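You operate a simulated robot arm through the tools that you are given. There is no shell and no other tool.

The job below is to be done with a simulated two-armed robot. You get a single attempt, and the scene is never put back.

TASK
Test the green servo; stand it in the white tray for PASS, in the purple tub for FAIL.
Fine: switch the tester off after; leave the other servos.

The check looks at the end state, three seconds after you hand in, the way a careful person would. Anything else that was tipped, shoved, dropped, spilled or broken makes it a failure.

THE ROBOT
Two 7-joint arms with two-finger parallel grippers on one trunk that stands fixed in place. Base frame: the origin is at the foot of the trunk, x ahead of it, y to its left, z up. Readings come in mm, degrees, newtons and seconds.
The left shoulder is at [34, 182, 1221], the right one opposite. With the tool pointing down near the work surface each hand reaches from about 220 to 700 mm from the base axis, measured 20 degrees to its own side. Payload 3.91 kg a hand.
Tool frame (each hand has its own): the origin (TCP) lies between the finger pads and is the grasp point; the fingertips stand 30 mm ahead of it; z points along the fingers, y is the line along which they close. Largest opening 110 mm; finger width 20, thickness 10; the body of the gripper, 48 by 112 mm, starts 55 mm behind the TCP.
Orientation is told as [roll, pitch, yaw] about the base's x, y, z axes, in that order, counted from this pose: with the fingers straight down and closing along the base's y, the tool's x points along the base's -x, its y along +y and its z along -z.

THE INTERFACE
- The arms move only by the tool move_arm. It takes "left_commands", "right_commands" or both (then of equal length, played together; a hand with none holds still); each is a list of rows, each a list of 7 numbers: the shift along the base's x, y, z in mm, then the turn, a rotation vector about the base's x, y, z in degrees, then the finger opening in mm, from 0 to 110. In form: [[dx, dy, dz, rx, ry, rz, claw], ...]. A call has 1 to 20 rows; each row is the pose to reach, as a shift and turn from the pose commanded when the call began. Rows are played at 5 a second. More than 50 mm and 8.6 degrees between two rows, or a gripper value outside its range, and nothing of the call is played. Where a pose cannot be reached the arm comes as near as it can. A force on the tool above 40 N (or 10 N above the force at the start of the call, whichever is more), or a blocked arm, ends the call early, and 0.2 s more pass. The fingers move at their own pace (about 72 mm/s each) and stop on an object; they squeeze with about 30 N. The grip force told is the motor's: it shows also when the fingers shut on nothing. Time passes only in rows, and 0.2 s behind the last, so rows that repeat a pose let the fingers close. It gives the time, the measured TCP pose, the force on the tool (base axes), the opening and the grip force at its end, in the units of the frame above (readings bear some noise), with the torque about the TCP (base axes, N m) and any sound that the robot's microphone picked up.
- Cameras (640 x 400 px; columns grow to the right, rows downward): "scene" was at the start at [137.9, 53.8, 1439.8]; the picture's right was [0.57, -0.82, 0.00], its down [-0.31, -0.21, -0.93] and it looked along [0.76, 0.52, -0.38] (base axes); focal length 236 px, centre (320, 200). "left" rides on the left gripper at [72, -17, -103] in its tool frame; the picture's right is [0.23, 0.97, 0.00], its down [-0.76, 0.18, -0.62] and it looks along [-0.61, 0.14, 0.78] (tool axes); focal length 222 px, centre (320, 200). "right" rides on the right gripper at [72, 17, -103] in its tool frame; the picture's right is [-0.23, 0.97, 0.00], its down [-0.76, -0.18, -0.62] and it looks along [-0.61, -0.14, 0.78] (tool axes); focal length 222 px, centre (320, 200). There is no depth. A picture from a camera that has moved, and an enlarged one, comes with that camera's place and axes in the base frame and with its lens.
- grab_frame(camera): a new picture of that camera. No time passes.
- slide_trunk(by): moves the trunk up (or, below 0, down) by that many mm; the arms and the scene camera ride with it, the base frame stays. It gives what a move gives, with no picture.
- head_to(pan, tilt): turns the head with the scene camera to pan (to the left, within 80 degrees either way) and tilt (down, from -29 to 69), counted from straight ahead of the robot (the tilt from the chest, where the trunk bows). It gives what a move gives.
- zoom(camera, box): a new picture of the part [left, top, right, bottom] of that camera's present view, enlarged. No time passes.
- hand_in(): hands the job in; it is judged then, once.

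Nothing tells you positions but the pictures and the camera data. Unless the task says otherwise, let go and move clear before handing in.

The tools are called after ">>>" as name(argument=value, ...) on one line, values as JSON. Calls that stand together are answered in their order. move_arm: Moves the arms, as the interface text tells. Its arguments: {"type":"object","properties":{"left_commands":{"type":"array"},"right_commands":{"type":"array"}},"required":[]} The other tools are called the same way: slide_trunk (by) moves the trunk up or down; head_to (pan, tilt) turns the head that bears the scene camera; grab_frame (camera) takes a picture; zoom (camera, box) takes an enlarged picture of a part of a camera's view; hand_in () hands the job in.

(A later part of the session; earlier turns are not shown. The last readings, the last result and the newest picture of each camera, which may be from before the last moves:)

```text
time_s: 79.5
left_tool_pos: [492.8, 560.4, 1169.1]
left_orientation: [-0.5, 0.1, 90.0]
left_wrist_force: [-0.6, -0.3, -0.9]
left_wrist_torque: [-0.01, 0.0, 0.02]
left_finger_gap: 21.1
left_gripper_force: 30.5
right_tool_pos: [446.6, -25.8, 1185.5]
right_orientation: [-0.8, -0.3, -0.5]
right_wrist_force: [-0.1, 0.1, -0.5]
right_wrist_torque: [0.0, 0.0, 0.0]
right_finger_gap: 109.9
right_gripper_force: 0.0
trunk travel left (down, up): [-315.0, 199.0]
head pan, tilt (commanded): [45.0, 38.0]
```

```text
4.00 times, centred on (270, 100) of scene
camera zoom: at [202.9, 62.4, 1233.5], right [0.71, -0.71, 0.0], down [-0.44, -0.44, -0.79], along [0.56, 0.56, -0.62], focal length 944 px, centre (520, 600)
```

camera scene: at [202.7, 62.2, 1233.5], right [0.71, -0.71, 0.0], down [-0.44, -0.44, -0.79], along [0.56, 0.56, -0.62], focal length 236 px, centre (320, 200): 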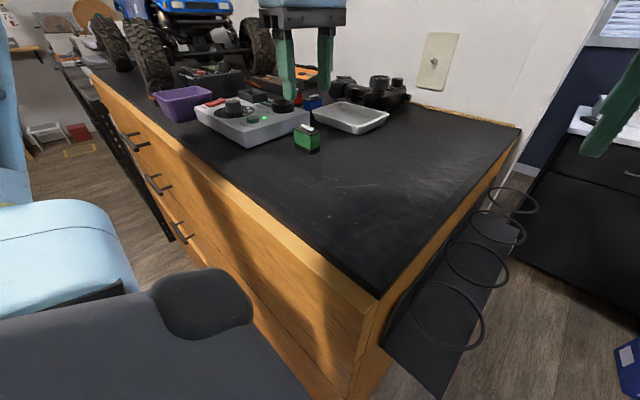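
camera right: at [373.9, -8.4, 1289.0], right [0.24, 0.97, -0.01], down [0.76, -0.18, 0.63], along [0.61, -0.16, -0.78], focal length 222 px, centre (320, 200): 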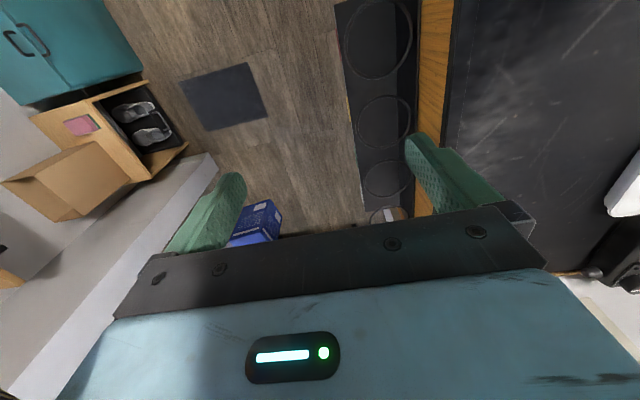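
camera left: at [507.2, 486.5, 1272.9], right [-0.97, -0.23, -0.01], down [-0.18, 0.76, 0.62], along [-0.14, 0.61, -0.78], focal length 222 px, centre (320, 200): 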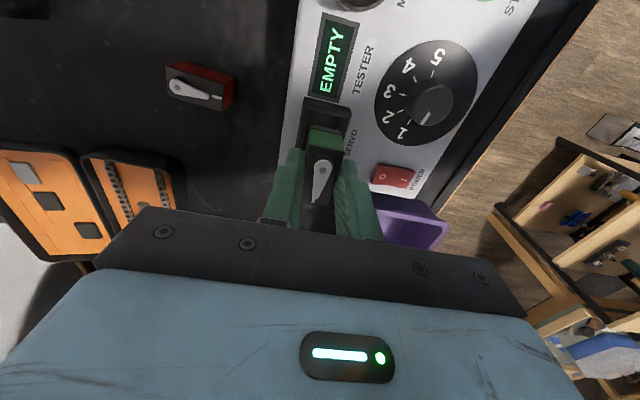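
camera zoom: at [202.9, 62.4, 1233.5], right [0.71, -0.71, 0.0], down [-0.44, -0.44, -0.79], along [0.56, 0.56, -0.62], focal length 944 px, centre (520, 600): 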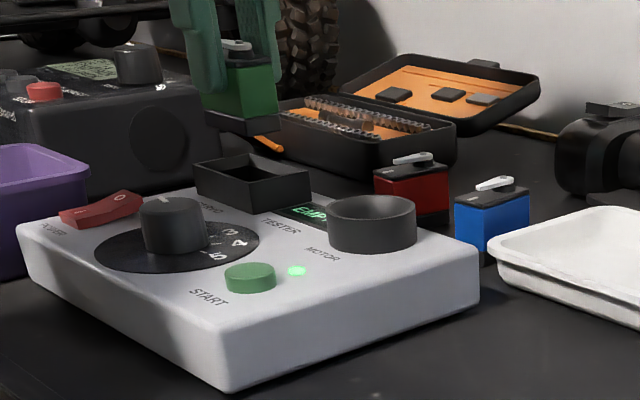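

The servo hangs straight over the socket. I'll shift about 2 mm in y to centre and come down to just above the rim for a final alignment check.

>>> move_arm(left_commands=[[0, 1, -4, 0, 0, 0, 8], [0, 2, -8, 0, 0, 0, 8], [0, 2, -13, 0, 0, 0, 8], [0, 2, -13, 0, 0, 0, 8]])

>>> zoom(camera="left", box=[270, 80, 390, 155])

>>> zoom(camera="scene", box=[220, 50, 300, 100])

```text
time_s: 80.5
left_tool_pos: [492.1, 563.2, 1158.4]
left_orientation: [-0.6, 0.1, 90.1]
left_wrist_force: [1.1, -0.8, -0.7]
left_wrist_torque: [-0.02, 0.03, 0.0]
left_finger_gap: 20.9
left_gripper_force: 29.8
right_tool_pos: [445.6, -27.2, 1185.4]
right_orientation: [-0.9, -0.2, -0.6]
right_wrist_force: [-0.1, 0.3, 0.8]
right_wrist_torque: [0.02, 0.01, 0.04]
right_finger_gap: 109.9
right_gripper_force: 0.1
trunk travel left (down, up): [-315.0, 199.0]
head pan, tilt (commanded): [45.0, 38.0]
```

```text
5.33 times, centred on (330, 118) of left
camera zoom: at [507.3, 490.5, 1261.2], right [-0.97, -0.23, -0.01], down [-0.18, 0.76, 0.62], along [-0.14, 0.6, -0.78], focal length 1185 px, centre (267, 640)
```

zoom: 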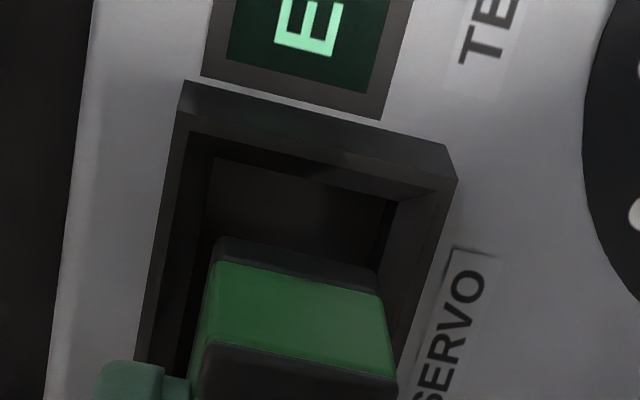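

```text
8.00 times, centred on (260, 75) of scene
camera zoom: at [202.8, 62.3, 1233.5], right [0.71, -0.71, 0.0], down [-0.44, -0.44, -0.79], along [0.56, 0.56, -0.62], focal length 1888 px, centre (800, 1200)
```

zoom: 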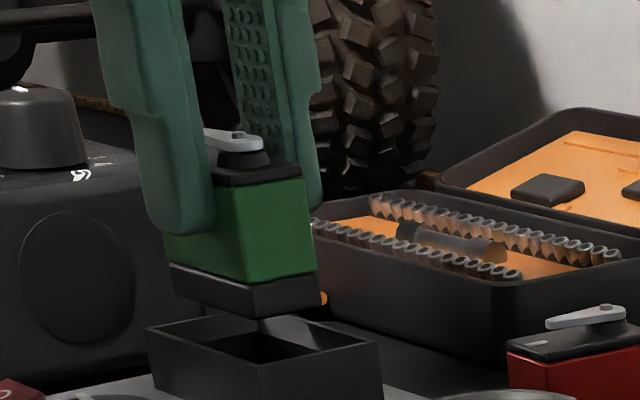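

In x it's centred; in y the servo is about 4 mm too far. I'll correct that and recheck before insertion.

>>> move_arm(left_commands=[[0, -2, 0, 0, 0, 0, 8], [0, -4, -3, 0, 0, 0, 8], [0, -4, -4, 0, 0, 0, 8], [0, -4, -4, 0, 0, 0, 8]])

>>> zoom(camera="left", box=[270, 80, 390, 155])

>>> zoom(camera="scene", box=[220, 50, 300, 100])

```text
time_s: 81.5
left_tool_pos: [491.7, 559.1, 1153.5]
left_orientation: [-0.4, 0.1, 90.1]
left_wrist_force: [0.2, -0.2, -0.9]
left_wrist_torque: [-0.02, 0.04, -0.01]
left_finger_gap: 21.3
left_gripper_force: 29.9
right_tool_pos: [446.2, -27.2, 1185.5]
right_orientation: [-0.8, -0.3, -0.5]
right_wrist_force: [0.2, 0.6, 0.6]
right_wrist_torque: [0.03, 0.0, 0.02]
right_finger_gap: 110.0
right_gripper_force: 0.1
trunk travel left (down, up): [-315.0, 199.0]
head pan, tilt (commanded): [45.0, 38.0]
```

```text
5.33 times, centred on (330, 118) of left
camera zoom: at [507.5, 486.5, 1257.3], right [-0.97, -0.23, -0.01], down [-0.18, 0.76, 0.62], along [-0.14, 0.6, -0.78], focal length 1185 px, centre (267, 640)
```

zoom: 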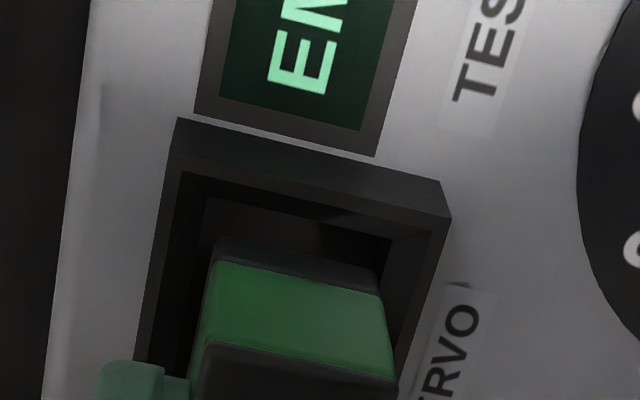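

```text
8.00 times, centred on (260, 75) of scene
camera zoom: at [202.8, 62.3, 1233.5], right [0.71, -0.71, 0.0], down [-0.44, -0.44, -0.79], along [0.56, 0.56, -0.62], focal length 1888 px, centre (800, 1200)
```

zoom: 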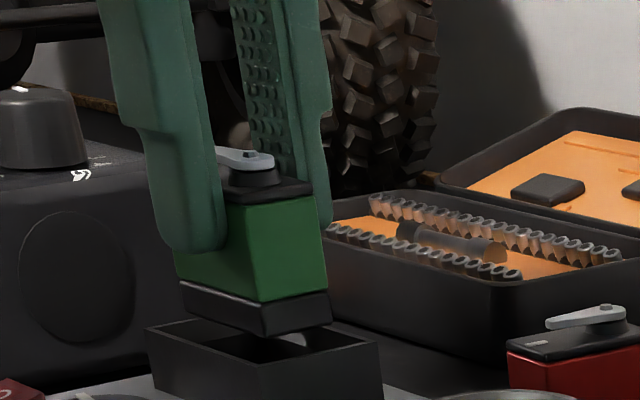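

Aligned within a millimetre or so, with about 5 mm clearance at the ends. Lowering slowly into the socket.

>>> move_arm(left_commands=[[0, -0.5, -3, 0, 0, 0, 8], [0, -0.5, -6, 0, 0, 0, 8], [0, -0.5, -9, 0, 0, 0, 8], [0, -0.5, -12, 0, 0, 0, 8], [0, -0.5, -15, 0, 0, 0, 8], [0, -0.5, -17, 0, 0, 0, 8]])

>>> zoom(camera="left", box=[270, 80, 390, 155])

>>> zoom(camera="scene", box=[220, 60, 300, 110])

```text
time_s: 82.9
left_tool_pos: [492.3, 558.7, 1136.9]
left_orientation: [-0.5, 0.1, 90.1]
left_wrist_force: [-0.5, 0.0, -0.5]
left_wrist_torque: [0.0, -0.03, -0.01]
left_finger_gap: 20.7
left_gripper_force: 30.5
right_tool_pos: [446.5, -25.8, 1185.6]
right_orientation: [-0.9, -0.2, -0.5]
right_wrist_force: [-0.5, -0.9, 0.5]
right_wrist_torque: [-0.03, 0.03, 0.0]
right_finger_gap: 110.0
right_gripper_force: 0.1
trunk travel left (down, up): [-315.0, 199.0]
head pan, tilt (commanded): [45.0, 38.0]
```

```text
5.33 times, centred on (330, 118) of left
camera zoom: at [507.8, 486.3, 1240.2], right [-0.97, -0.23, -0.01], down [-0.18, 0.76, 0.62], along [-0.14, 0.61, -0.78], focal length 1185 px, centre (267, 640)
```

zoom: 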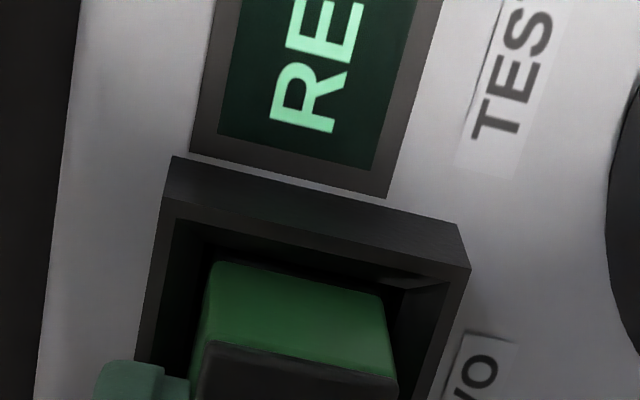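

```text
8.00 times, centred on (260, 85) of scene
camera zoom: at [202.8, 62.4, 1233.5], right [0.71, -0.71, 0.0], down [-0.44, -0.44, -0.79], along [0.56, 0.56, -0.62], focal length 1888 px, centre (800, 1120)
```

zoom: 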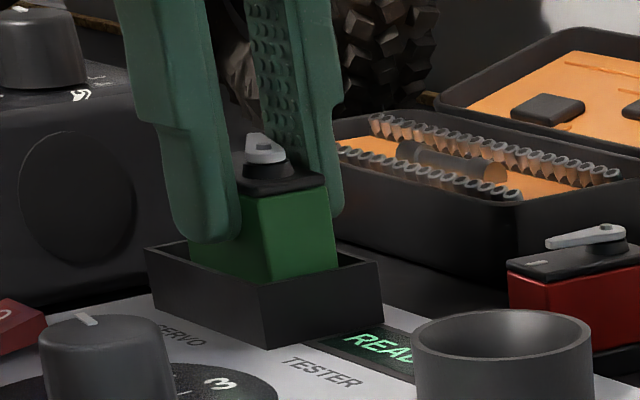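

The display has changed to "READY". A few more millimetres to seat it.

>>> move_arm(left_commands=[[0, 0, -1, 0, 0, 0, 8], [0, 0, -2, 0, 0, 0, 8], [0, 0, -3, 0, 0, 0, 8], [0, 0, -4, 0, 0, 0, 8]])

>>> zoom(camera="scene", box=[220, 60, 300, 110])

```text
time_s: 83.9
left_tool_pos: [492.7, 559.0, 1134.0]
left_orientation: [-0.7, 0.1, 90.1]
left_wrist_force: [0.9, 1.5, 7.3]
left_wrist_torque: [0.06, 0.02, -0.03]
left_finger_gap: 21.0
left_gripper_force: 30.4
right_tool_pos: [445.5, -26.9, 1185.2]
right_orientation: [-0.9, -0.3, -0.5]
right_wrist_force: [0.3, 0.3, 0.1]
right_wrist_torque: [0.01, -0.02, 0.01]
right_finger_gap: 109.9
right_gripper_force: 0.0
trunk travel left (down, up): [-315.0, 199.0]
head pan, tilt (commanded): [45.0, 38.0]
```

```text
8.00 times, centred on (260, 85) of scene
camera zoom: at [202.4, 61.9, 1233.6], right [0.71, -0.71, 0.0], down [-0.44, -0.43, -0.79], along [0.56, 0.56, -0.62], focal length 1888 px, centre (800, 1120)
```

zoom: 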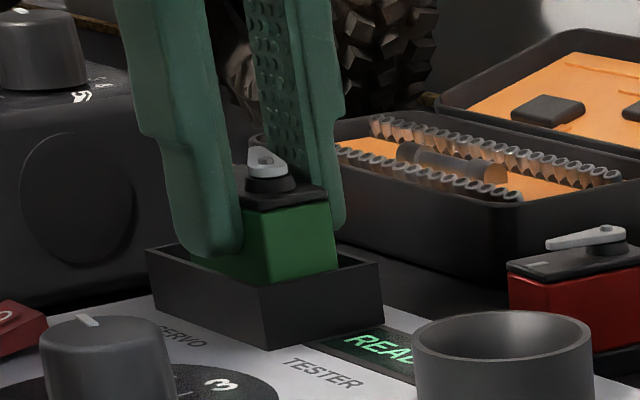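

Touching the floor at 7 N, seated. I'll open and lift away.

>>> move_arm(left_commands=[[0, 0, 1, 0, 0, 0, 20], [0, 0, 1, 0, 0, 0, 36], [0, 0, 1, 0, 0, 0, 40], [0, 0, 5, 0, 0, 0, 40], [0, 0, 20, 0, 0, 0, 40], [0, 0, 40, 0, 0, 0, 40], [0, 0, 40, 0, 0, 0, 40]])

>>> grab_frame(camera="left")

>>> zoom(camera="scene", box=[190, 60, 350, 160])

>>> zoom(camera="left", box=[260, 20, 460, 145])

```text
time_s: 85.5
left_tool_pos: [491.8, 558.3, 1170.5]
left_orientation: [-0.5, 0.1, 90.0]
left_wrist_force: [-0.9, -0.6, -0.2]
left_wrist_torque: [-0.01, 0.06, -0.03]
left_finger_gap: 39.9
left_gripper_force: 0.0
right_tool_pos: [446.1, -26.2, 1185.0]
right_orientation: [-0.8, -0.3, -0.5]
right_wrist_force: [-0.7, 0.0, 0.3]
right_wrist_torque: [0.03, 0.02, 0.01]
right_finger_gap: 110.3
right_gripper_force: 0.1
trunk travel left (down, up): [-315.0, 199.0]
head pan, tilt (commanded): [45.0, 38.0]
```

```text
taken
camera left: at [507.1, 485.1, 1275.1], right [-0.97, -0.23, -0.01], down [-0.18, 0.76, 0.62], along [-0.14, 0.6, -0.78], focal length 222 px, centre (320, 200)
```

left: 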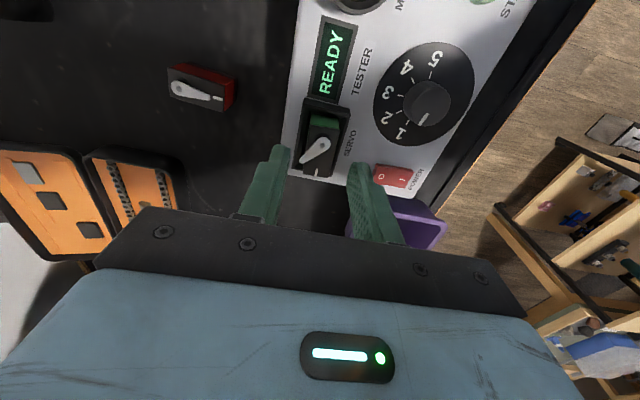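

```text
4.00 times, centred on (270, 110) of scene
camera zoom: at [202.8, 62.5, 1233.5], right [0.71, -0.71, 0.0], down [-0.44, -0.44, -0.79], along [0.56, 0.56, -0.62], focal length 944 px, centre (520, 560)
```

zoom: 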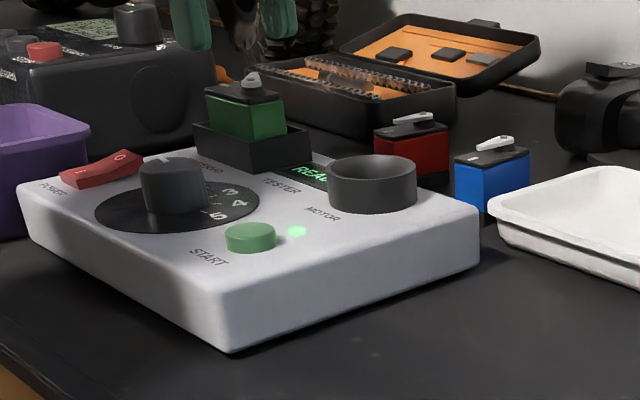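

```text
3.20 times, centred on (360, 82) of left
camera zoom: at [507.1, 485.1, 1275.1], right [-0.97, -0.23, -0.01], down [-0.18, 0.76, 0.62], along [-0.14, 0.6, -0.78], focal length 711 px, centre (192, 576)
```

zoom: 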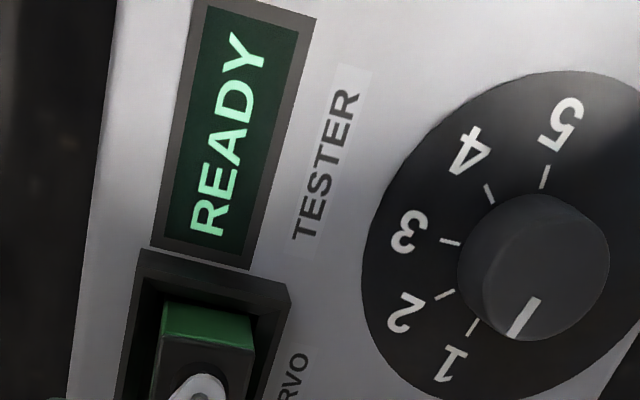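

The servo is seated and the display reads READY, dial at 1. Next I'll close the fingers and go above the START button at about (413, 442).

>>> move_arm(left_commands=[[-20, -28, 0, 0, 0, 0, 40], [-40, -58, 0, 0, 0, 0, 20], [-60, -88, 0, 0, 0, 0, 0], [-78.5, -116.5, 0, 0, 0, 0, 0], [-78.5, -116.5, -20, 0, 0, 0, 0], [-78.5, -116.5, -38, 0, 0, 0, 0], [-78.5, -116.5, -38, 0, 0, 0, 0]])

>>> zoom(camera="left", box=[240, 90, 400, 190])

>>> zoom(camera="scene", box=[190, 60, 350, 160])

```text
time_s: 87.1
left_tool_pos: [412.7, 443.1, 1134.9]
left_orientation: [-0.5, 0.2, 90.1]
left_wrist_force: [0.1, 0.9, 0.1]
left_wrist_torque: [-0.01, -0.03, 0.02]
left_finger_gap: 0.0
left_gripper_force: 29.7
right_tool_pos: [445.2, -27.0, 1185.2]
right_orientation: [-0.8, -0.3, -0.5]
right_wrist_force: [0.1, -0.8, -0.6]
right_wrist_torque: [-0.01, 0.01, 0.0]
right_finger_gap: 109.7
right_gripper_force: 0.1
trunk travel left (down, up): [-315.0, 199.0]
head pan, tilt (commanded): [45.0, 38.0]
```

```text
4.00 times, centred on (320, 140) of left
camera zoom: at [428.2, 370.4, 1238.9], right [-0.97, -0.23, -0.01], down [-0.18, 0.76, 0.62], along [-0.14, 0.61, -0.78], focal length 888 px, centre (320, 440)
```

zoom: 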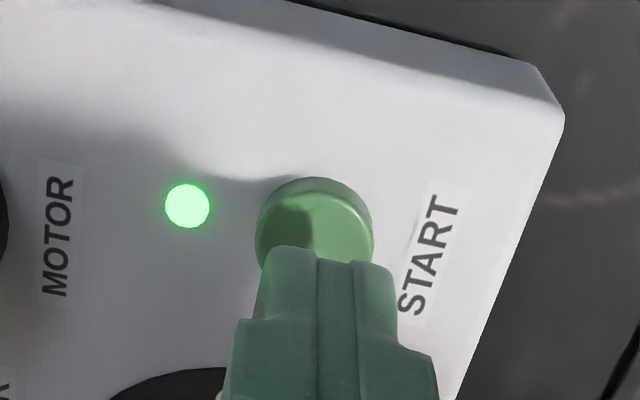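

```text
4.00 times, centred on (270, 110) of scene
camera zoom: at [202.8, 62.3, 1233.5], right [0.71, -0.71, 0.0], down [-0.44, -0.44, -0.79], along [0.56, 0.56, -0.62], focal length 944 px, centre (520, 560)
```

zoom: 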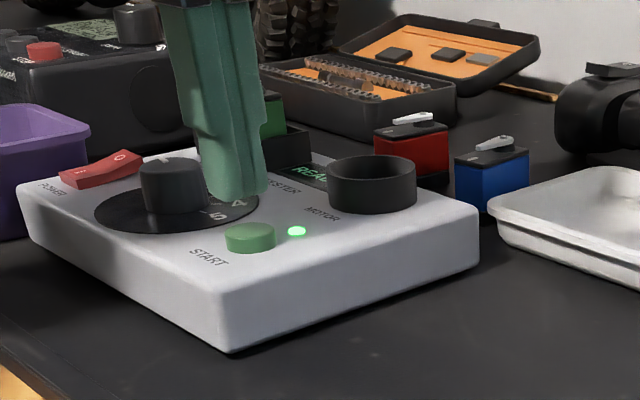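

Fingertips are above START. I'll shift 2–3 mm to centre, then press gently.

>>> move_arm(left_commands=[[1, -2.5, -5, 0, 0, 0, 0], [1, -2.5, -9, 0, 0, 0, 0], [1, -2.5, -12, 0, 0, 0, 0], [1, -2.5, -14, 0, 0, 0, 0], [1, -2.5, -15.5, 0, 0, 0, 0], [1, -2.5, -17, 0, 0, 0, 0], [1, -2.5, -18.5, 0, 0, 0, 0], [1, -2.5, -20, 0, 0, 0, 0]])

>>> zoom(camera="scene", box=[190, 60, 350, 160])

```text
time_s: 88.9
left_tool_pos: [413.7, 439.6, 1114.5]
left_orientation: [-0.7, 0.1, 90.2]
left_wrist_force: [-0.9, 4.6, 10.7]
left_wrist_torque: [0.15, 0.0, 0.0]
left_finger_gap: 0.0
left_gripper_force: 29.6
right_tool_pos: [445.2, -25.9, 1185.5]
right_orientation: [-0.7, -0.3, -0.4]
right_wrist_force: [-0.1, 0.0, 0.9]
right_wrist_torque: [-0.04, 0.0, 0.02]
right_finger_gap: 110.0
right_gripper_force: 0.0
trunk travel left (down, up): [-315.0, 199.0]
head pan, tilt (commanded): [45.0, 38.0]
heard: click
```

```text
4.00 times, centred on (270, 110) of scene
camera zoom: at [202.2, 62.3, 1233.7], right [0.71, -0.71, 0.0], down [-0.44, -0.44, -0.79], along [0.56, 0.56, -0.62], focal length 944 px, centre (520, 560)
```

zoom: 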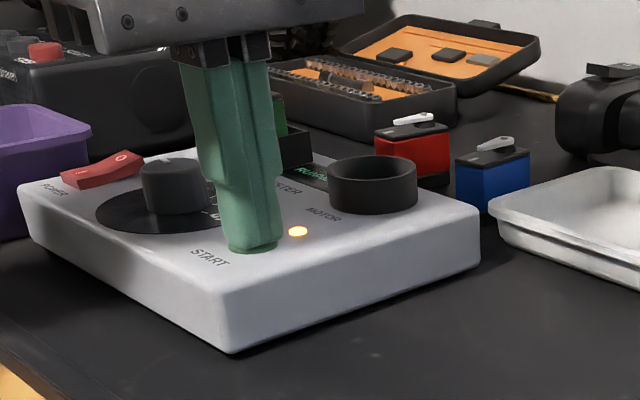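

A click was heard, the LED turned amber and the display seems to say RUNNING. I'll lift off and move so I can read the display.

>>> move_arm(left_commands=[[0, 0, 8, 0, 0, 0, 0], [0, 0, 30, 0, 0, 0, 0], [0, 0, 56, 0, 0, 0, 0], [10, 20, 56, 0, 0, 0, 0], [20, 50, 56, 0, 0, 0, 0], [20, 50, 56, 0, 0, 0, 0]])

>>> grab_frame(camera="left")

>>> zoom(camera="left", box=[200, 80, 440, 205])

>>> zoom(camera="scene", box=[220, 70, 320, 132])

```text
time_s: 90.3
left_tool_pos: [433.5, 487.9, 1172.6]
left_orientation: [-0.5, 0.0, 90.0]
left_wrist_force: [-0.4, 0.3, 0.4]
left_wrist_torque: [0.01, 0.0, 0.01]
left_finger_gap: 0.0
left_gripper_force: 29.9
right_tool_pos: [445.6, -26.5, 1184.8]
right_orientation: [-0.9, -0.3, -0.5]
right_wrist_force: [0.3, -0.4, -0.3]
right_wrist_torque: [0.01, 0.0, 0.03]
right_finger_gap: 110.1
right_gripper_force: 0.2
trunk travel left (down, up): [-315.0, 199.0]
head pan, tilt (commanded): [45.0, 38.0]
```

```text
taken
camera left: at [449.9, 415.5, 1276.2], right [-0.97, -0.23, -0.01], down [-0.18, 0.76, 0.62], along [-0.14, 0.61, -0.78], focal length 222 px, centre (320, 200)
```

left: 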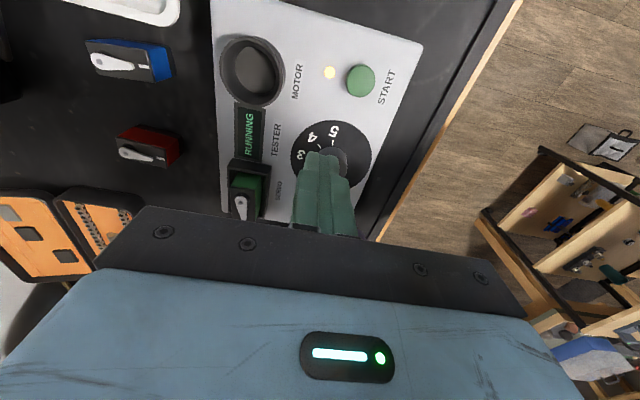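

```text
2.67 times, centred on (320, 142) of left
camera zoom: at [449.9, 415.5, 1276.2], right [-0.97, -0.23, -0.01], down [-0.18, 0.76, 0.62], along [-0.14, 0.61, -0.78], focal length 592 px, centre (320, 353)
```

zoom: 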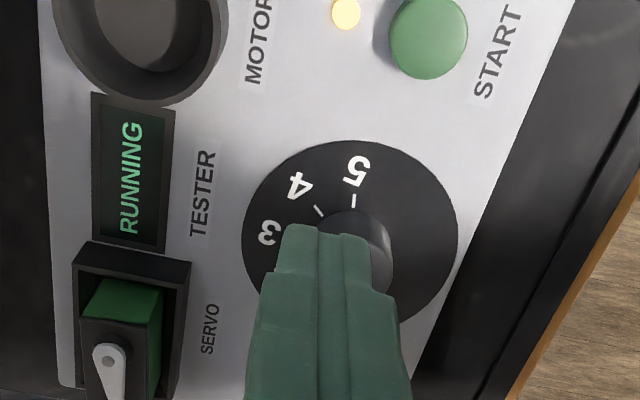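

```text
6.40 times, centred on (270, 101) of scene
camera zoom: at [202.6, 62.1, 1233.5], right [0.71, -0.71, 0.0], down [-0.44, -0.44, -0.79], along [0.56, 0.56, -0.62], focal length 1511 px, centre (640, 834)
```

zoom: 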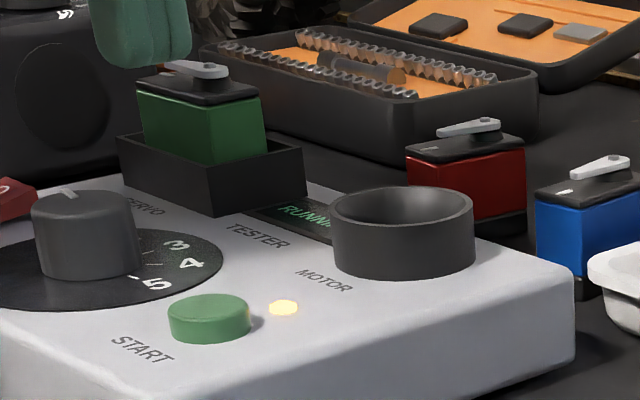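

The display reads RUNNING with an amber LED. I'll hold still and wait for the result.

>>> move_arm(left_commands=[[0, 0, 0, 0, 0, 0, 0], [0, 0, 0, 0, 0, 0, 0], [0, 0, 0, 0, 0, 0, 0], [0, 0, 0, 0, 0, 0, 0], [0, 0, 0, 0, 0, 0, 0], [0, 0, 0, 0, 0, 0, 0], [0, 0, 0, 0, 0, 0, 0], [0, 0, 0, 0, 0, 0, 0], [0, 0, 0, 0, 0, 0, 0], [0, 0, 0, 0, 0, 0, 0], [0, 0, 0, 0, 0, 0, 0], [0, 0, 0, 0, 0, 0, 0], [0, 0, 0, 0, 0, 0, 0], [0, 0, 0, 0, 0, 0, 0], [0, 0, 0, 0, 0, 0, 0]])

>>> zoom(camera="left", box=[200, 50, 440, 205])

```text
time_s: 93.5
left_tool_pos: [435.0, 487.3, 1173.1]
left_orientation: [-0.4, 0.1, 90.1]
left_wrist_force: [-0.2, -0.8, -0.5]
left_wrist_torque: [0.01, 0.01, -0.01]
left_finger_gap: 0.0
left_gripper_force: 29.7
right_tool_pos: [445.0, -27.2, 1186.3]
right_orientation: [-0.8, -0.3, -0.5]
right_wrist_force: [-0.1, -1.0, -0.2]
right_wrist_torque: [0.01, -0.01, 0.02]
right_finger_gap: 110.0
right_gripper_force: 0.0
trunk travel left (down, up): [-315.0, 199.0]
head pan, tilt (commanded): [45.0, 38.0]
```

```text
2.58 times, centred on (320, 128) of left
camera zoom: at [450.0, 415.5, 1276.0], right [-0.97, -0.23, -0.01], down [-0.18, 0.76, 0.62], along [-0.14, 0.6, -0.78], focal length 573 px, centre (320, 387)
```

zoom: 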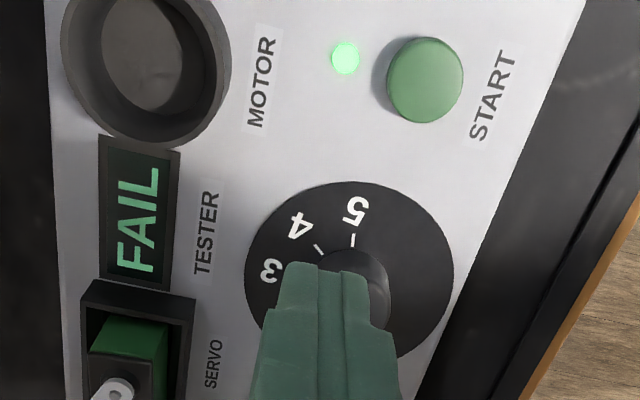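

The tester's verdict is FAIL, so the servo goes into the purple tub. I'll go back over the socket with open fingers.

>>> move_arm(left_commands=[[15, 18, 2, 0, 0, 0, 15], [30, 36, 2, 0, 0, 0, 40], [45, 54, 2, 0, 0, 0, 44], [57, 71, 2, 0, 0, 0, 44], [57, 71, 2, 0, 0, 0, 44]])

>>> grab_frame(camera="left")

>>> zoom(camera="left", box=[240, 80, 400, 180])

>>> zoom(camera="scene", box=[140, 60, 300, 160])

```text
time_s: 94.7
left_tool_pos: [490.7, 558.9, 1172.4]
left_orientation: [-0.4, 0.2, 90.0]
left_wrist_force: [-0.2, 0.4, 0.3]
left_wrist_torque: [0.01, -0.01, -0.01]
left_finger_gap: 44.3
left_gripper_force: 0.0
right_tool_pos: [445.4, -27.7, 1185.2]
right_orientation: [-0.7, -0.4, -0.4]
right_wrist_force: [0.9, -0.4, 0.2]
right_wrist_torque: [0.03, -0.01, 0.02]
right_finger_gap: 109.9
right_gripper_force: 0.1
trunk travel left (down, up): [-315.0, 199.0]
head pan, tilt (commanded): [45.0, 38.0]
```

```text
taken
camera left: at [506.3, 486.6, 1275.4], right [-0.97, -0.23, -0.01], down [-0.18, 0.76, 0.62], along [-0.13, 0.61, -0.78], focal length 222 px, centre (320, 200)
```

left: 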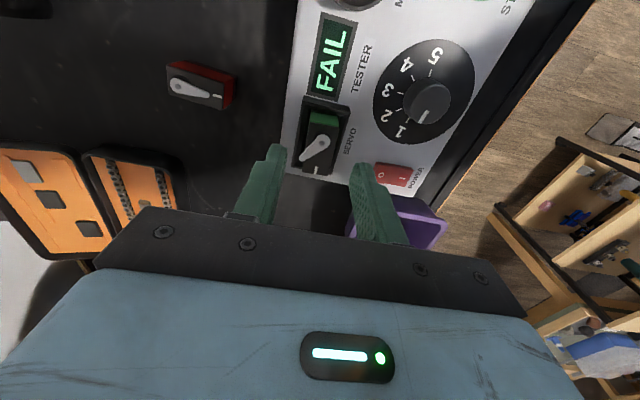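

```text
4.00 times, centred on (320, 130) of left
camera zoom: at [506.3, 486.6, 1275.4], right [-0.97, -0.23, -0.01], down [-0.18, 0.76, 0.62], along [-0.13, 0.61, -0.78], focal length 888 px, centre (320, 480)
```

zoom: 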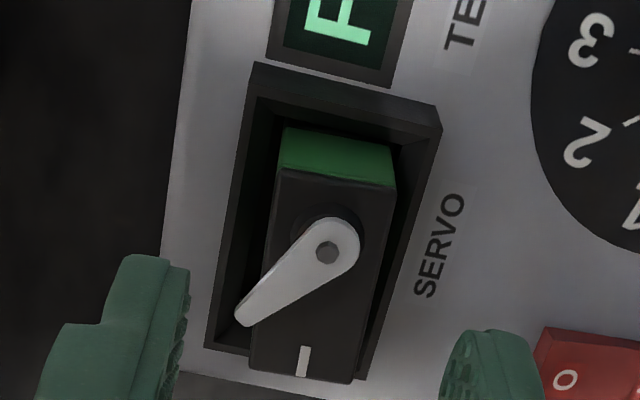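

```text
4.00 times, centred on (220, 110) of scene
camera zoom: at [202.5, 62.1, 1233.6], right [0.71, -0.71, 0.0], down [-0.44, -0.44, -0.79], along [0.56, 0.56, -0.62], focal length 944 px, centre (720, 560)
```

zoom: 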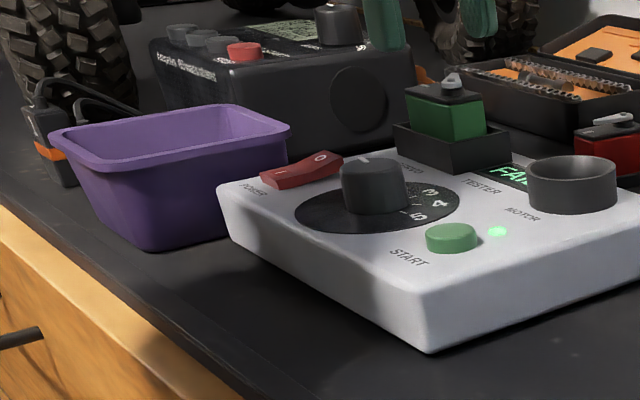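

The servo's horn has swung out past its +x side, so I'll grip nearer the other end (TCP y about 548) where both sides are clear. Coming down now.

>>> move_arm(left_commands=[[-0.5, -6, -6, 0, 0, 1.2, 44], [-0.5, -11, -14, 0, 0, 2.5, 44], [-0.5, -11, -24, 0, 0, 2.5, 44], [-0.5, -11, -31, 0, 0, 2.5, 44], [-0.5, -11, -31, 0, 0, 2.5, 44]])

>>> zoom(camera="left", box=[240, 90, 400, 190])

>>> zoom(camera="scene", box=[220, 60, 300, 110])

```text
time_s: 95.9
left_tool_pos: [489.3, 548.8, 1141.9]
left_orientation: [-0.5, 0.1, 92.6]
left_wrist_force: [0.5, 0.0, -0.2]
left_wrist_torque: [0.0, 0.03, 0.01]
left_finger_gap: 43.9
left_gripper_force: 0.0
right_tool_pos: [445.9, -27.3, 1184.9]
right_orientation: [-0.8, -0.4, -0.5]
right_wrist_force: [-0.1, -0.1, -0.4]
right_wrist_torque: [-0.01, 0.01, 0.02]
right_finger_gap: 109.9
right_gripper_force: 0.2
trunk travel left (down, up): [-315.0, 199.0]
head pan, tilt (commanded): [45.0, 38.0]
```

```text
4.00 times, centred on (320, 140) of left
camera zoom: at [509.5, 477.8, 1244.9], right [-0.96, -0.27, -0.01], down [-0.22, 0.75, 0.62], along [-0.16, 0.6, -0.78], focal length 888 px, centre (320, 440)
```

zoom: 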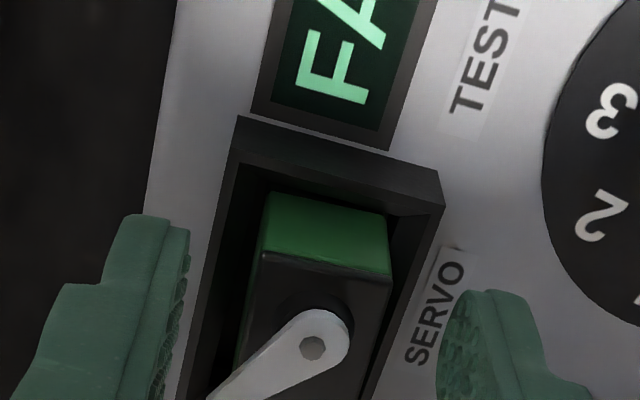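

```text
8.00 times, centred on (260, 85) of scene
camera zoom: at [202.7, 62.2, 1233.5], right [0.71, -0.71, 0.0], down [-0.44, -0.44, -0.79], along [0.56, 0.56, -0.62], focal length 1888 px, centre (800, 1120)
```

zoom: 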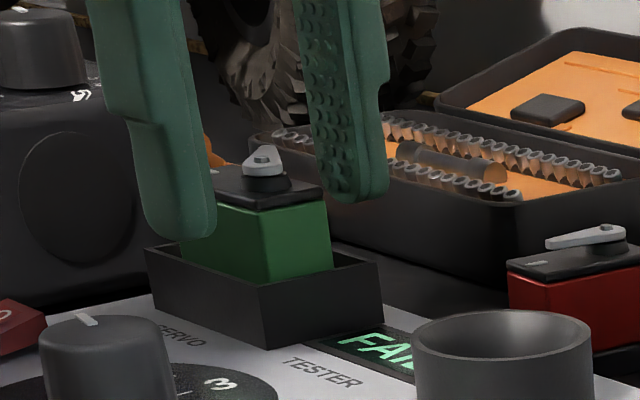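

Another 2.5 mm back to clear the horn, down the last 7 mm, then close.

>>> move_arm(left_commands=[[0, -2.5, -2, 0, 0, 0, 44], [0, -2.5, -5, 0, 0, 0, 44], [0, -2.5, -7.5, 0, 0, 0, 44], [0, -2.5, -7.5, 0, 0, 0, 36], [0, -2.5, -7.5, 0, 0, 0, 26], [0, -2.5, -7.5, 0, 0, 0, 10], [0, -2.5, -7.5, 0, 0, 0, 10], [0, -2.5, -7.5, 0, 0, 0, 10]])

>>> zoom(camera="left", box=[240, 90, 400, 190])

>>> zoom(camera="scene", box=[220, 60, 300, 110])

```text
time_s: 97.7
left_tool_pos: [489.4, 548.5, 1134.2]
left_orientation: [-0.5, 0.1, 92.5]
left_wrist_force: [1.9, 0.9, 0.4]
left_wrist_torque: [0.02, -0.03, -0.07]
left_finger_gap: 21.0
left_gripper_force: 29.6
right_tool_pos: [446.1, -26.7, 1184.8]
right_orientation: [-0.8, -0.3, -0.5]
right_wrist_force: [0.0, -0.1, -0.6]
right_wrist_torque: [0.01, -0.06, 0.04]
right_finger_gap: 110.0
right_gripper_force: 0.1
trunk travel left (down, up): [-315.0, 199.0]
head pan, tilt (commanded): [45.0, 38.0]
```

```text
4.00 times, centred on (320, 140) of left
camera zoom: at [509.5, 476.6, 1237.3], right [-0.96, -0.27, -0.01], down [-0.22, 0.75, 0.62], along [-0.16, 0.6, -0.78], focal length 888 px, centre (320, 440)
```

zoom: 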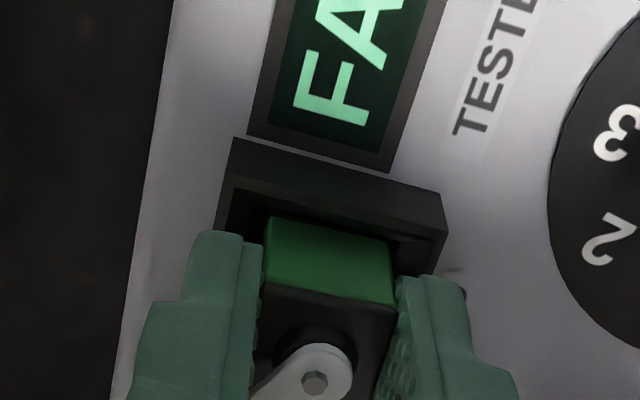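

```text
8.00 times, centred on (260, 85) of scene
camera zoom: at [203.0, 62.3, 1233.5], right [0.71, -0.71, 0.0], down [-0.44, -0.44, -0.79], along [0.56, 0.56, -0.62], focal length 1888 px, centre (800, 1120)
```

zoom: 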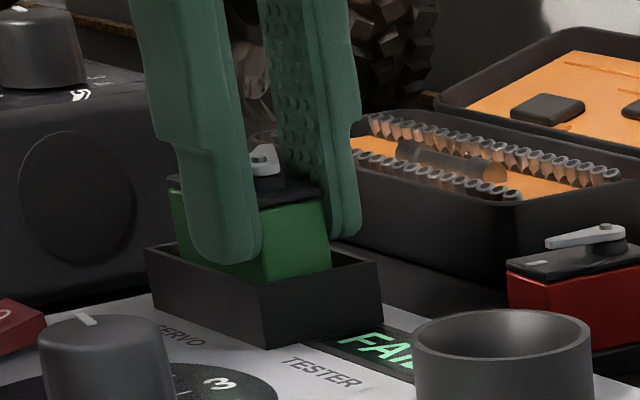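

Gripped at 21 mm on the body. Lifting straight out of the socket.

>>> move_arm(left_commands=[[0, 0, 4, 0, 0, 0, 10], [0, 0, 10, 0, 0, 0, 10], [0, 0, 20, 0, 0, 0, 10], [0, 0, 32, 0, 0, 0, 10], [0, 0, 42, 0, 0, 0, 10], [0, 0, 42, 0, 0, 0, 10]])

>>> zoom(camera="left", box=[220, 60, 420, 185])

>>> zoom(camera="scene", box=[140, 40, 300, 140])

```text
time_s: 99.1
left_tool_pos: [490.9, 547.3, 1176.3]
left_orientation: [-0.5, 0.0, 92.5]
left_wrist_force: [0.0, -0.7, 0.3]
left_wrist_torque: [0.02, 0.02, -0.02]
left_finger_gap: 21.0
left_gripper_force: 29.9
right_tool_pos: [445.4, -27.8, 1186.4]
right_orientation: [-0.7, -0.3, -0.4]
right_wrist_force: [0.3, -0.1, -0.6]
right_wrist_torque: [0.0, -0.03, 0.01]
right_finger_gap: 109.7
right_gripper_force: 0.0
trunk travel left (down, up): [-315.0, 199.0]
head pan, tilt (commanded): [45.0, 38.0]
```

```text
3.20 times, centred on (320, 122) of left
camera zoom: at [510.0, 475.2, 1279.7], right [-0.96, -0.27, -0.01], down [-0.22, 0.75, 0.62], along [-0.16, 0.6, -0.78], focal length 711 px, centre (320, 448)
```

zoom: 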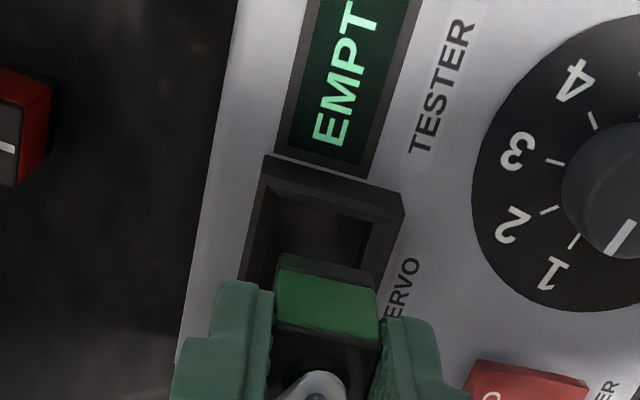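

```text
4.00 times, centred on (220, 90) of scene
camera zoom: at [202.8, 62.4, 1233.5], right [0.71, -0.71, 0.0], down [-0.44, -0.44, -0.79], along [0.56, 0.56, -0.62], focal length 944 px, centre (720, 640)
```

zoom: 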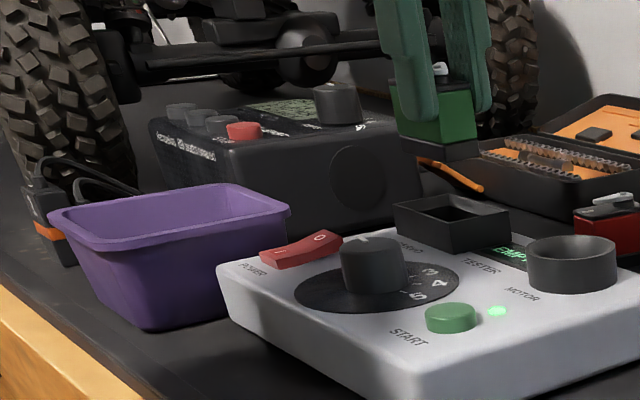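

Out cleanly; the display is back to EMPTY. Carrying it over to the purple tub at height.

>>> move_arm(left_commands=[[-25, 22, 3, 0, 0, 0, 10], [-52, 46, 6, 0, 0, 0, 10], [-80, 71, 6, 0, 0, 0, 10], [-100, 90, 6, 0, 0, 0, 10], [-112, 101, 6, 0, 0, 0, 10], [-112, 101, 6, 0, 0, 0, 10]])

>>> grab_frame(camera="left")

>>> grab_frame(camera="scene")

```text
time_s: 100.5
left_tool_pos: [378.4, 648.9, 1182.6]
left_orientation: [-0.5, 0.1, 92.5]
left_wrist_force: [0.2, 0.6, 0.1]
left_wrist_torque: [-0.01, 0.01, 0.01]
left_finger_gap: 21.0
left_gripper_force: 29.7
right_tool_pos: [446.6, -25.9, 1185.2]
right_orientation: [-0.8, -0.3, -0.4]
right_wrist_force: [-0.4, -0.5, 0.3]
right_wrist_torque: [-0.01, 0.0, 0.01]
right_finger_gap: 110.2
right_gripper_force: 0.1
trunk travel left (down, up): [-315.0, 199.0]
head pan, tilt (commanded): [45.0, 38.0]
```

```text
taken
camera left: at [397.3, 578.2, 1286.0], right [-0.96, -0.27, -0.01], down [-0.22, 0.75, 0.62], along [-0.16, 0.6, -0.78], focal length 222 px, centre (320, 200)
```

left: 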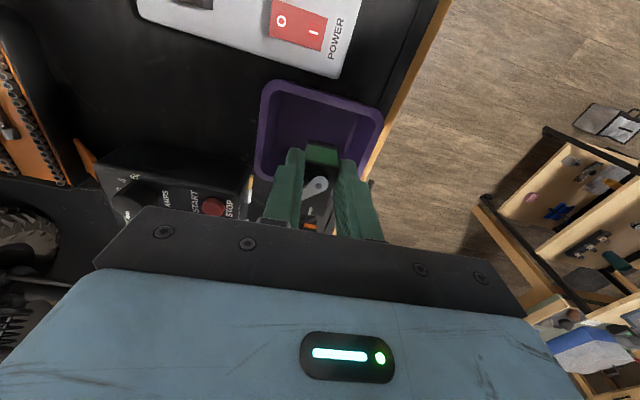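

```text
taken
camera scene: at [203.0, 62.3, 1233.5], right [0.71, -0.71, 0.0], down [-0.44, -0.44, -0.79], along [0.56, 0.56, -0.62], focal length 236 px, centre (320, 200)
```

scene: 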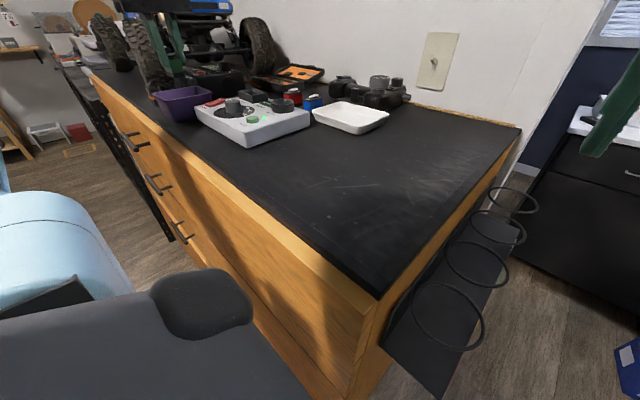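

>>> zoom(camera="left", box=[230, 70, 410, 185])

>>> zoom(camera="scene", box=[130, 50, 250, 125])

```text
3.48 times, centred on (320, 128) of left
camera zoom: at [397.3, 578.2, 1286.0], right [-0.96, -0.27, -0.01], down [-0.22, 0.75, 0.62], along [-0.16, 0.6, -0.78], focal length 773 px, centre (320, 452)
```

zoom: 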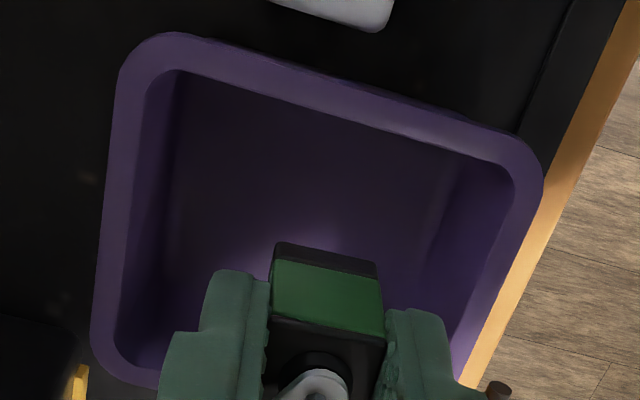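

```text
5.33 times, centred on (190, 88) of scene
camera zoom: at [203.0, 62.3, 1233.5], right [0.71, -0.71, 0.0], down [-0.44, -0.44, -0.79], along [0.56, 0.56, -0.62], focal length 1259 px, centre (1013, 800)
```

zoom: 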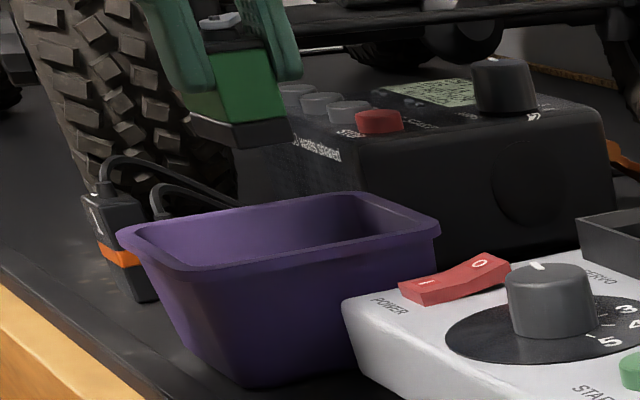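

The tub's opening spans about x 331–431, y 623–713 with its floor centred near (381, 669). I'll shift to centre the servo and lower it into the tub.

>>> move_arm(left_commands=[[2, 6, 0, 0, 0, 0, 10], [2, 6, -20, 0, 0, 0, 10], [2, 6, -40, 0, 0, 0, 10], [2, 6, -55, 0, 0, 0, 10], [2, 6, -66, 0, 0, 0, 10], [2, 6, -72, 0, 0, 0, 10], [2, 6, -72, 0, 0, 0, 10]])

>>> zoom(camera="left", box=[230, 70, 410, 185])

>>> zoom(camera="scene", box=[130, 50, 250, 125])

```text
time_s: 102.1
left_tool_pos: [380.4, 653.6, 1109.5]
left_orientation: [-0.5, 0.1, 92.7]
left_wrist_force: [0.0, 0.2, -1.0]
left_wrist_torque: [-0.01, 0.02, 0.0]
left_finger_gap: 21.1
left_gripper_force: 29.9
right_tool_pos: [446.6, -26.7, 1184.6]
right_orientation: [-0.8, -0.3, -0.5]
right_wrist_force: [-1.2, -0.1, -0.3]
right_wrist_torque: [-0.01, 0.0, -0.02]
right_finger_gap: 109.8
right_gripper_force: 0.1
trunk travel left (down, up): [-315.0, 199.0]
head pan, tilt (commanded): [45.0, 38.0]
```

```text
3.48 times, centred on (320, 128) of left
camera zoom: at [399.7, 581.9, 1212.7], right [-0.96, -0.27, -0.01], down [-0.22, 0.75, 0.62], along [-0.16, 0.6, -0.78], focal length 773 px, centre (320, 452)
```

zoom: 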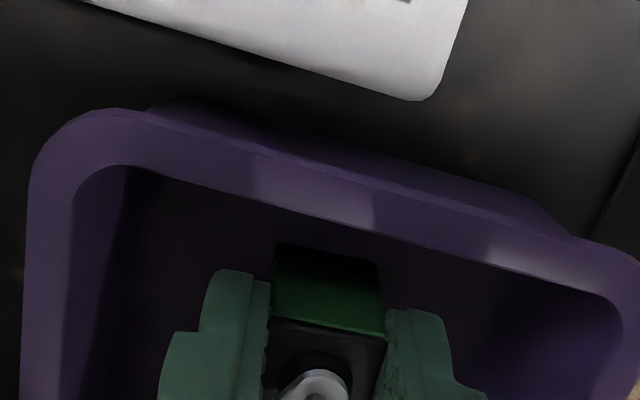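

```text
5.33 times, centred on (190, 88) of scene
camera zoom: at [202.8, 62.3, 1233.5], right [0.71, -0.71, 0.0], down [-0.44, -0.44, -0.79], along [0.56, 0.56, -0.62], focal length 1259 px, centre (1013, 800)
```

zoom: 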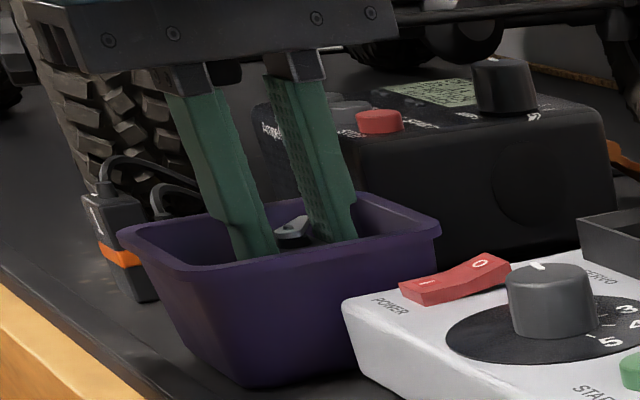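

The servo is inside the tub, clear of its walls. Lowering the last few millimetres until it touches the floor.

>>> move_arm(left_commands=[[0, 0, -2, 0, 0, 0, 10], [0, 0, -4, 0, 0, 0, 10], [0, 0, -5.5, 0, 0, 0, 10], [0, 0, -7, 0, 0, 0, 10]])

```text
time_s: 103.1
left_tool_pos: [380.5, 654.1, 1103.2]
left_orientation: [-0.6, 0.1, 92.6]
left_wrist_force: [1.8, 1.5, 4.0]
left_wrist_torque: [0.1, 0.01, 0.0]
left_finger_gap: 21.0
left_gripper_force: 29.7
right_tool_pos: [446.2, -27.4, 1184.2]
right_orientation: [-0.9, -0.2, -0.5]
right_wrist_force: [-0.5, 0.4, 0.4]
right_wrist_torque: [0.02, -0.01, 0.01]
right_finger_gap: 110.2
right_gripper_force: 0.0
trunk travel left (down, up): [-315.0, 199.0]
head pan, tilt (commanded): [45.0, 38.0]
```

It's touching the tub floor with 4 N. Releasing and lifting straight up.

>>> move_arm(left_commands=[[0, 0, 0, 0, 0, 0, 20], [0, 0, 0, 0, 0, 0, 30], [0, 0, 0, 0, 0, 0, 38], [0, 0, 4, 0, 0, 0, 38], [0, 0, 15, 0, 0, 0, 38], [0, 0, 35, 0, 0, 0, 38], [0, 0, 60, 0, 0, 0, 38], [0, 0, 80, 0, 0, 0, 38], [0, 0, 80, 0, 0, 0, 38]])

>>> zoom(camera="left", box=[230, 70, 410, 185])

>>> zoom(camera="scene", box=[130, 50, 250, 125])

```text
time_s: 105.1
left_tool_pos: [380.9, 652.5, 1180.8]
left_orientation: [-0.5, 0.1, 92.5]
left_wrist_force: [0.0, 0.9, 0.9]
left_wrist_torque: [0.01, -0.02, 0.01]
left_finger_gap: 38.1
left_gripper_force: 0.1
right_tool_pos: [446.3, -26.0, 1186.8]
right_orientation: [-0.8, -0.4, -0.5]
right_wrist_force: [-0.8, -1.1, 0.4]
right_wrist_torque: [0.01, 0.03, -0.04]
right_finger_gap: 110.0
right_gripper_force: 0.1
trunk travel left (down, up): [-315.0, 199.0]
head pan, tilt (commanded): [45.0, 38.0]
```

```text
3.48 times, centred on (320, 128) of left
camera zoom: at [399.7, 581.6, 1284.8], right [-0.96, -0.27, -0.01], down [-0.22, 0.75, 0.62], along [-0.16, 0.6, -0.78], focal length 773 px, centre (320, 452)
```

zoom: 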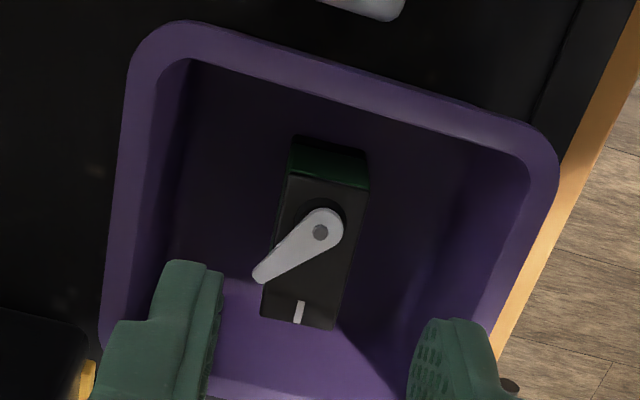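

```text
5.33 times, centred on (190, 88) of scene
camera zoom: at [202.8, 62.5, 1233.5], right [0.71, -0.71, 0.0], down [-0.44, -0.44, -0.79], along [0.56, 0.56, -0.62], focal length 1259 px, centre (1013, 800)
```

zoom: 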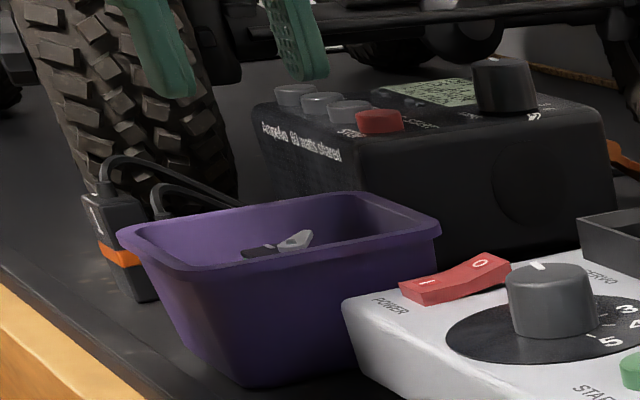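

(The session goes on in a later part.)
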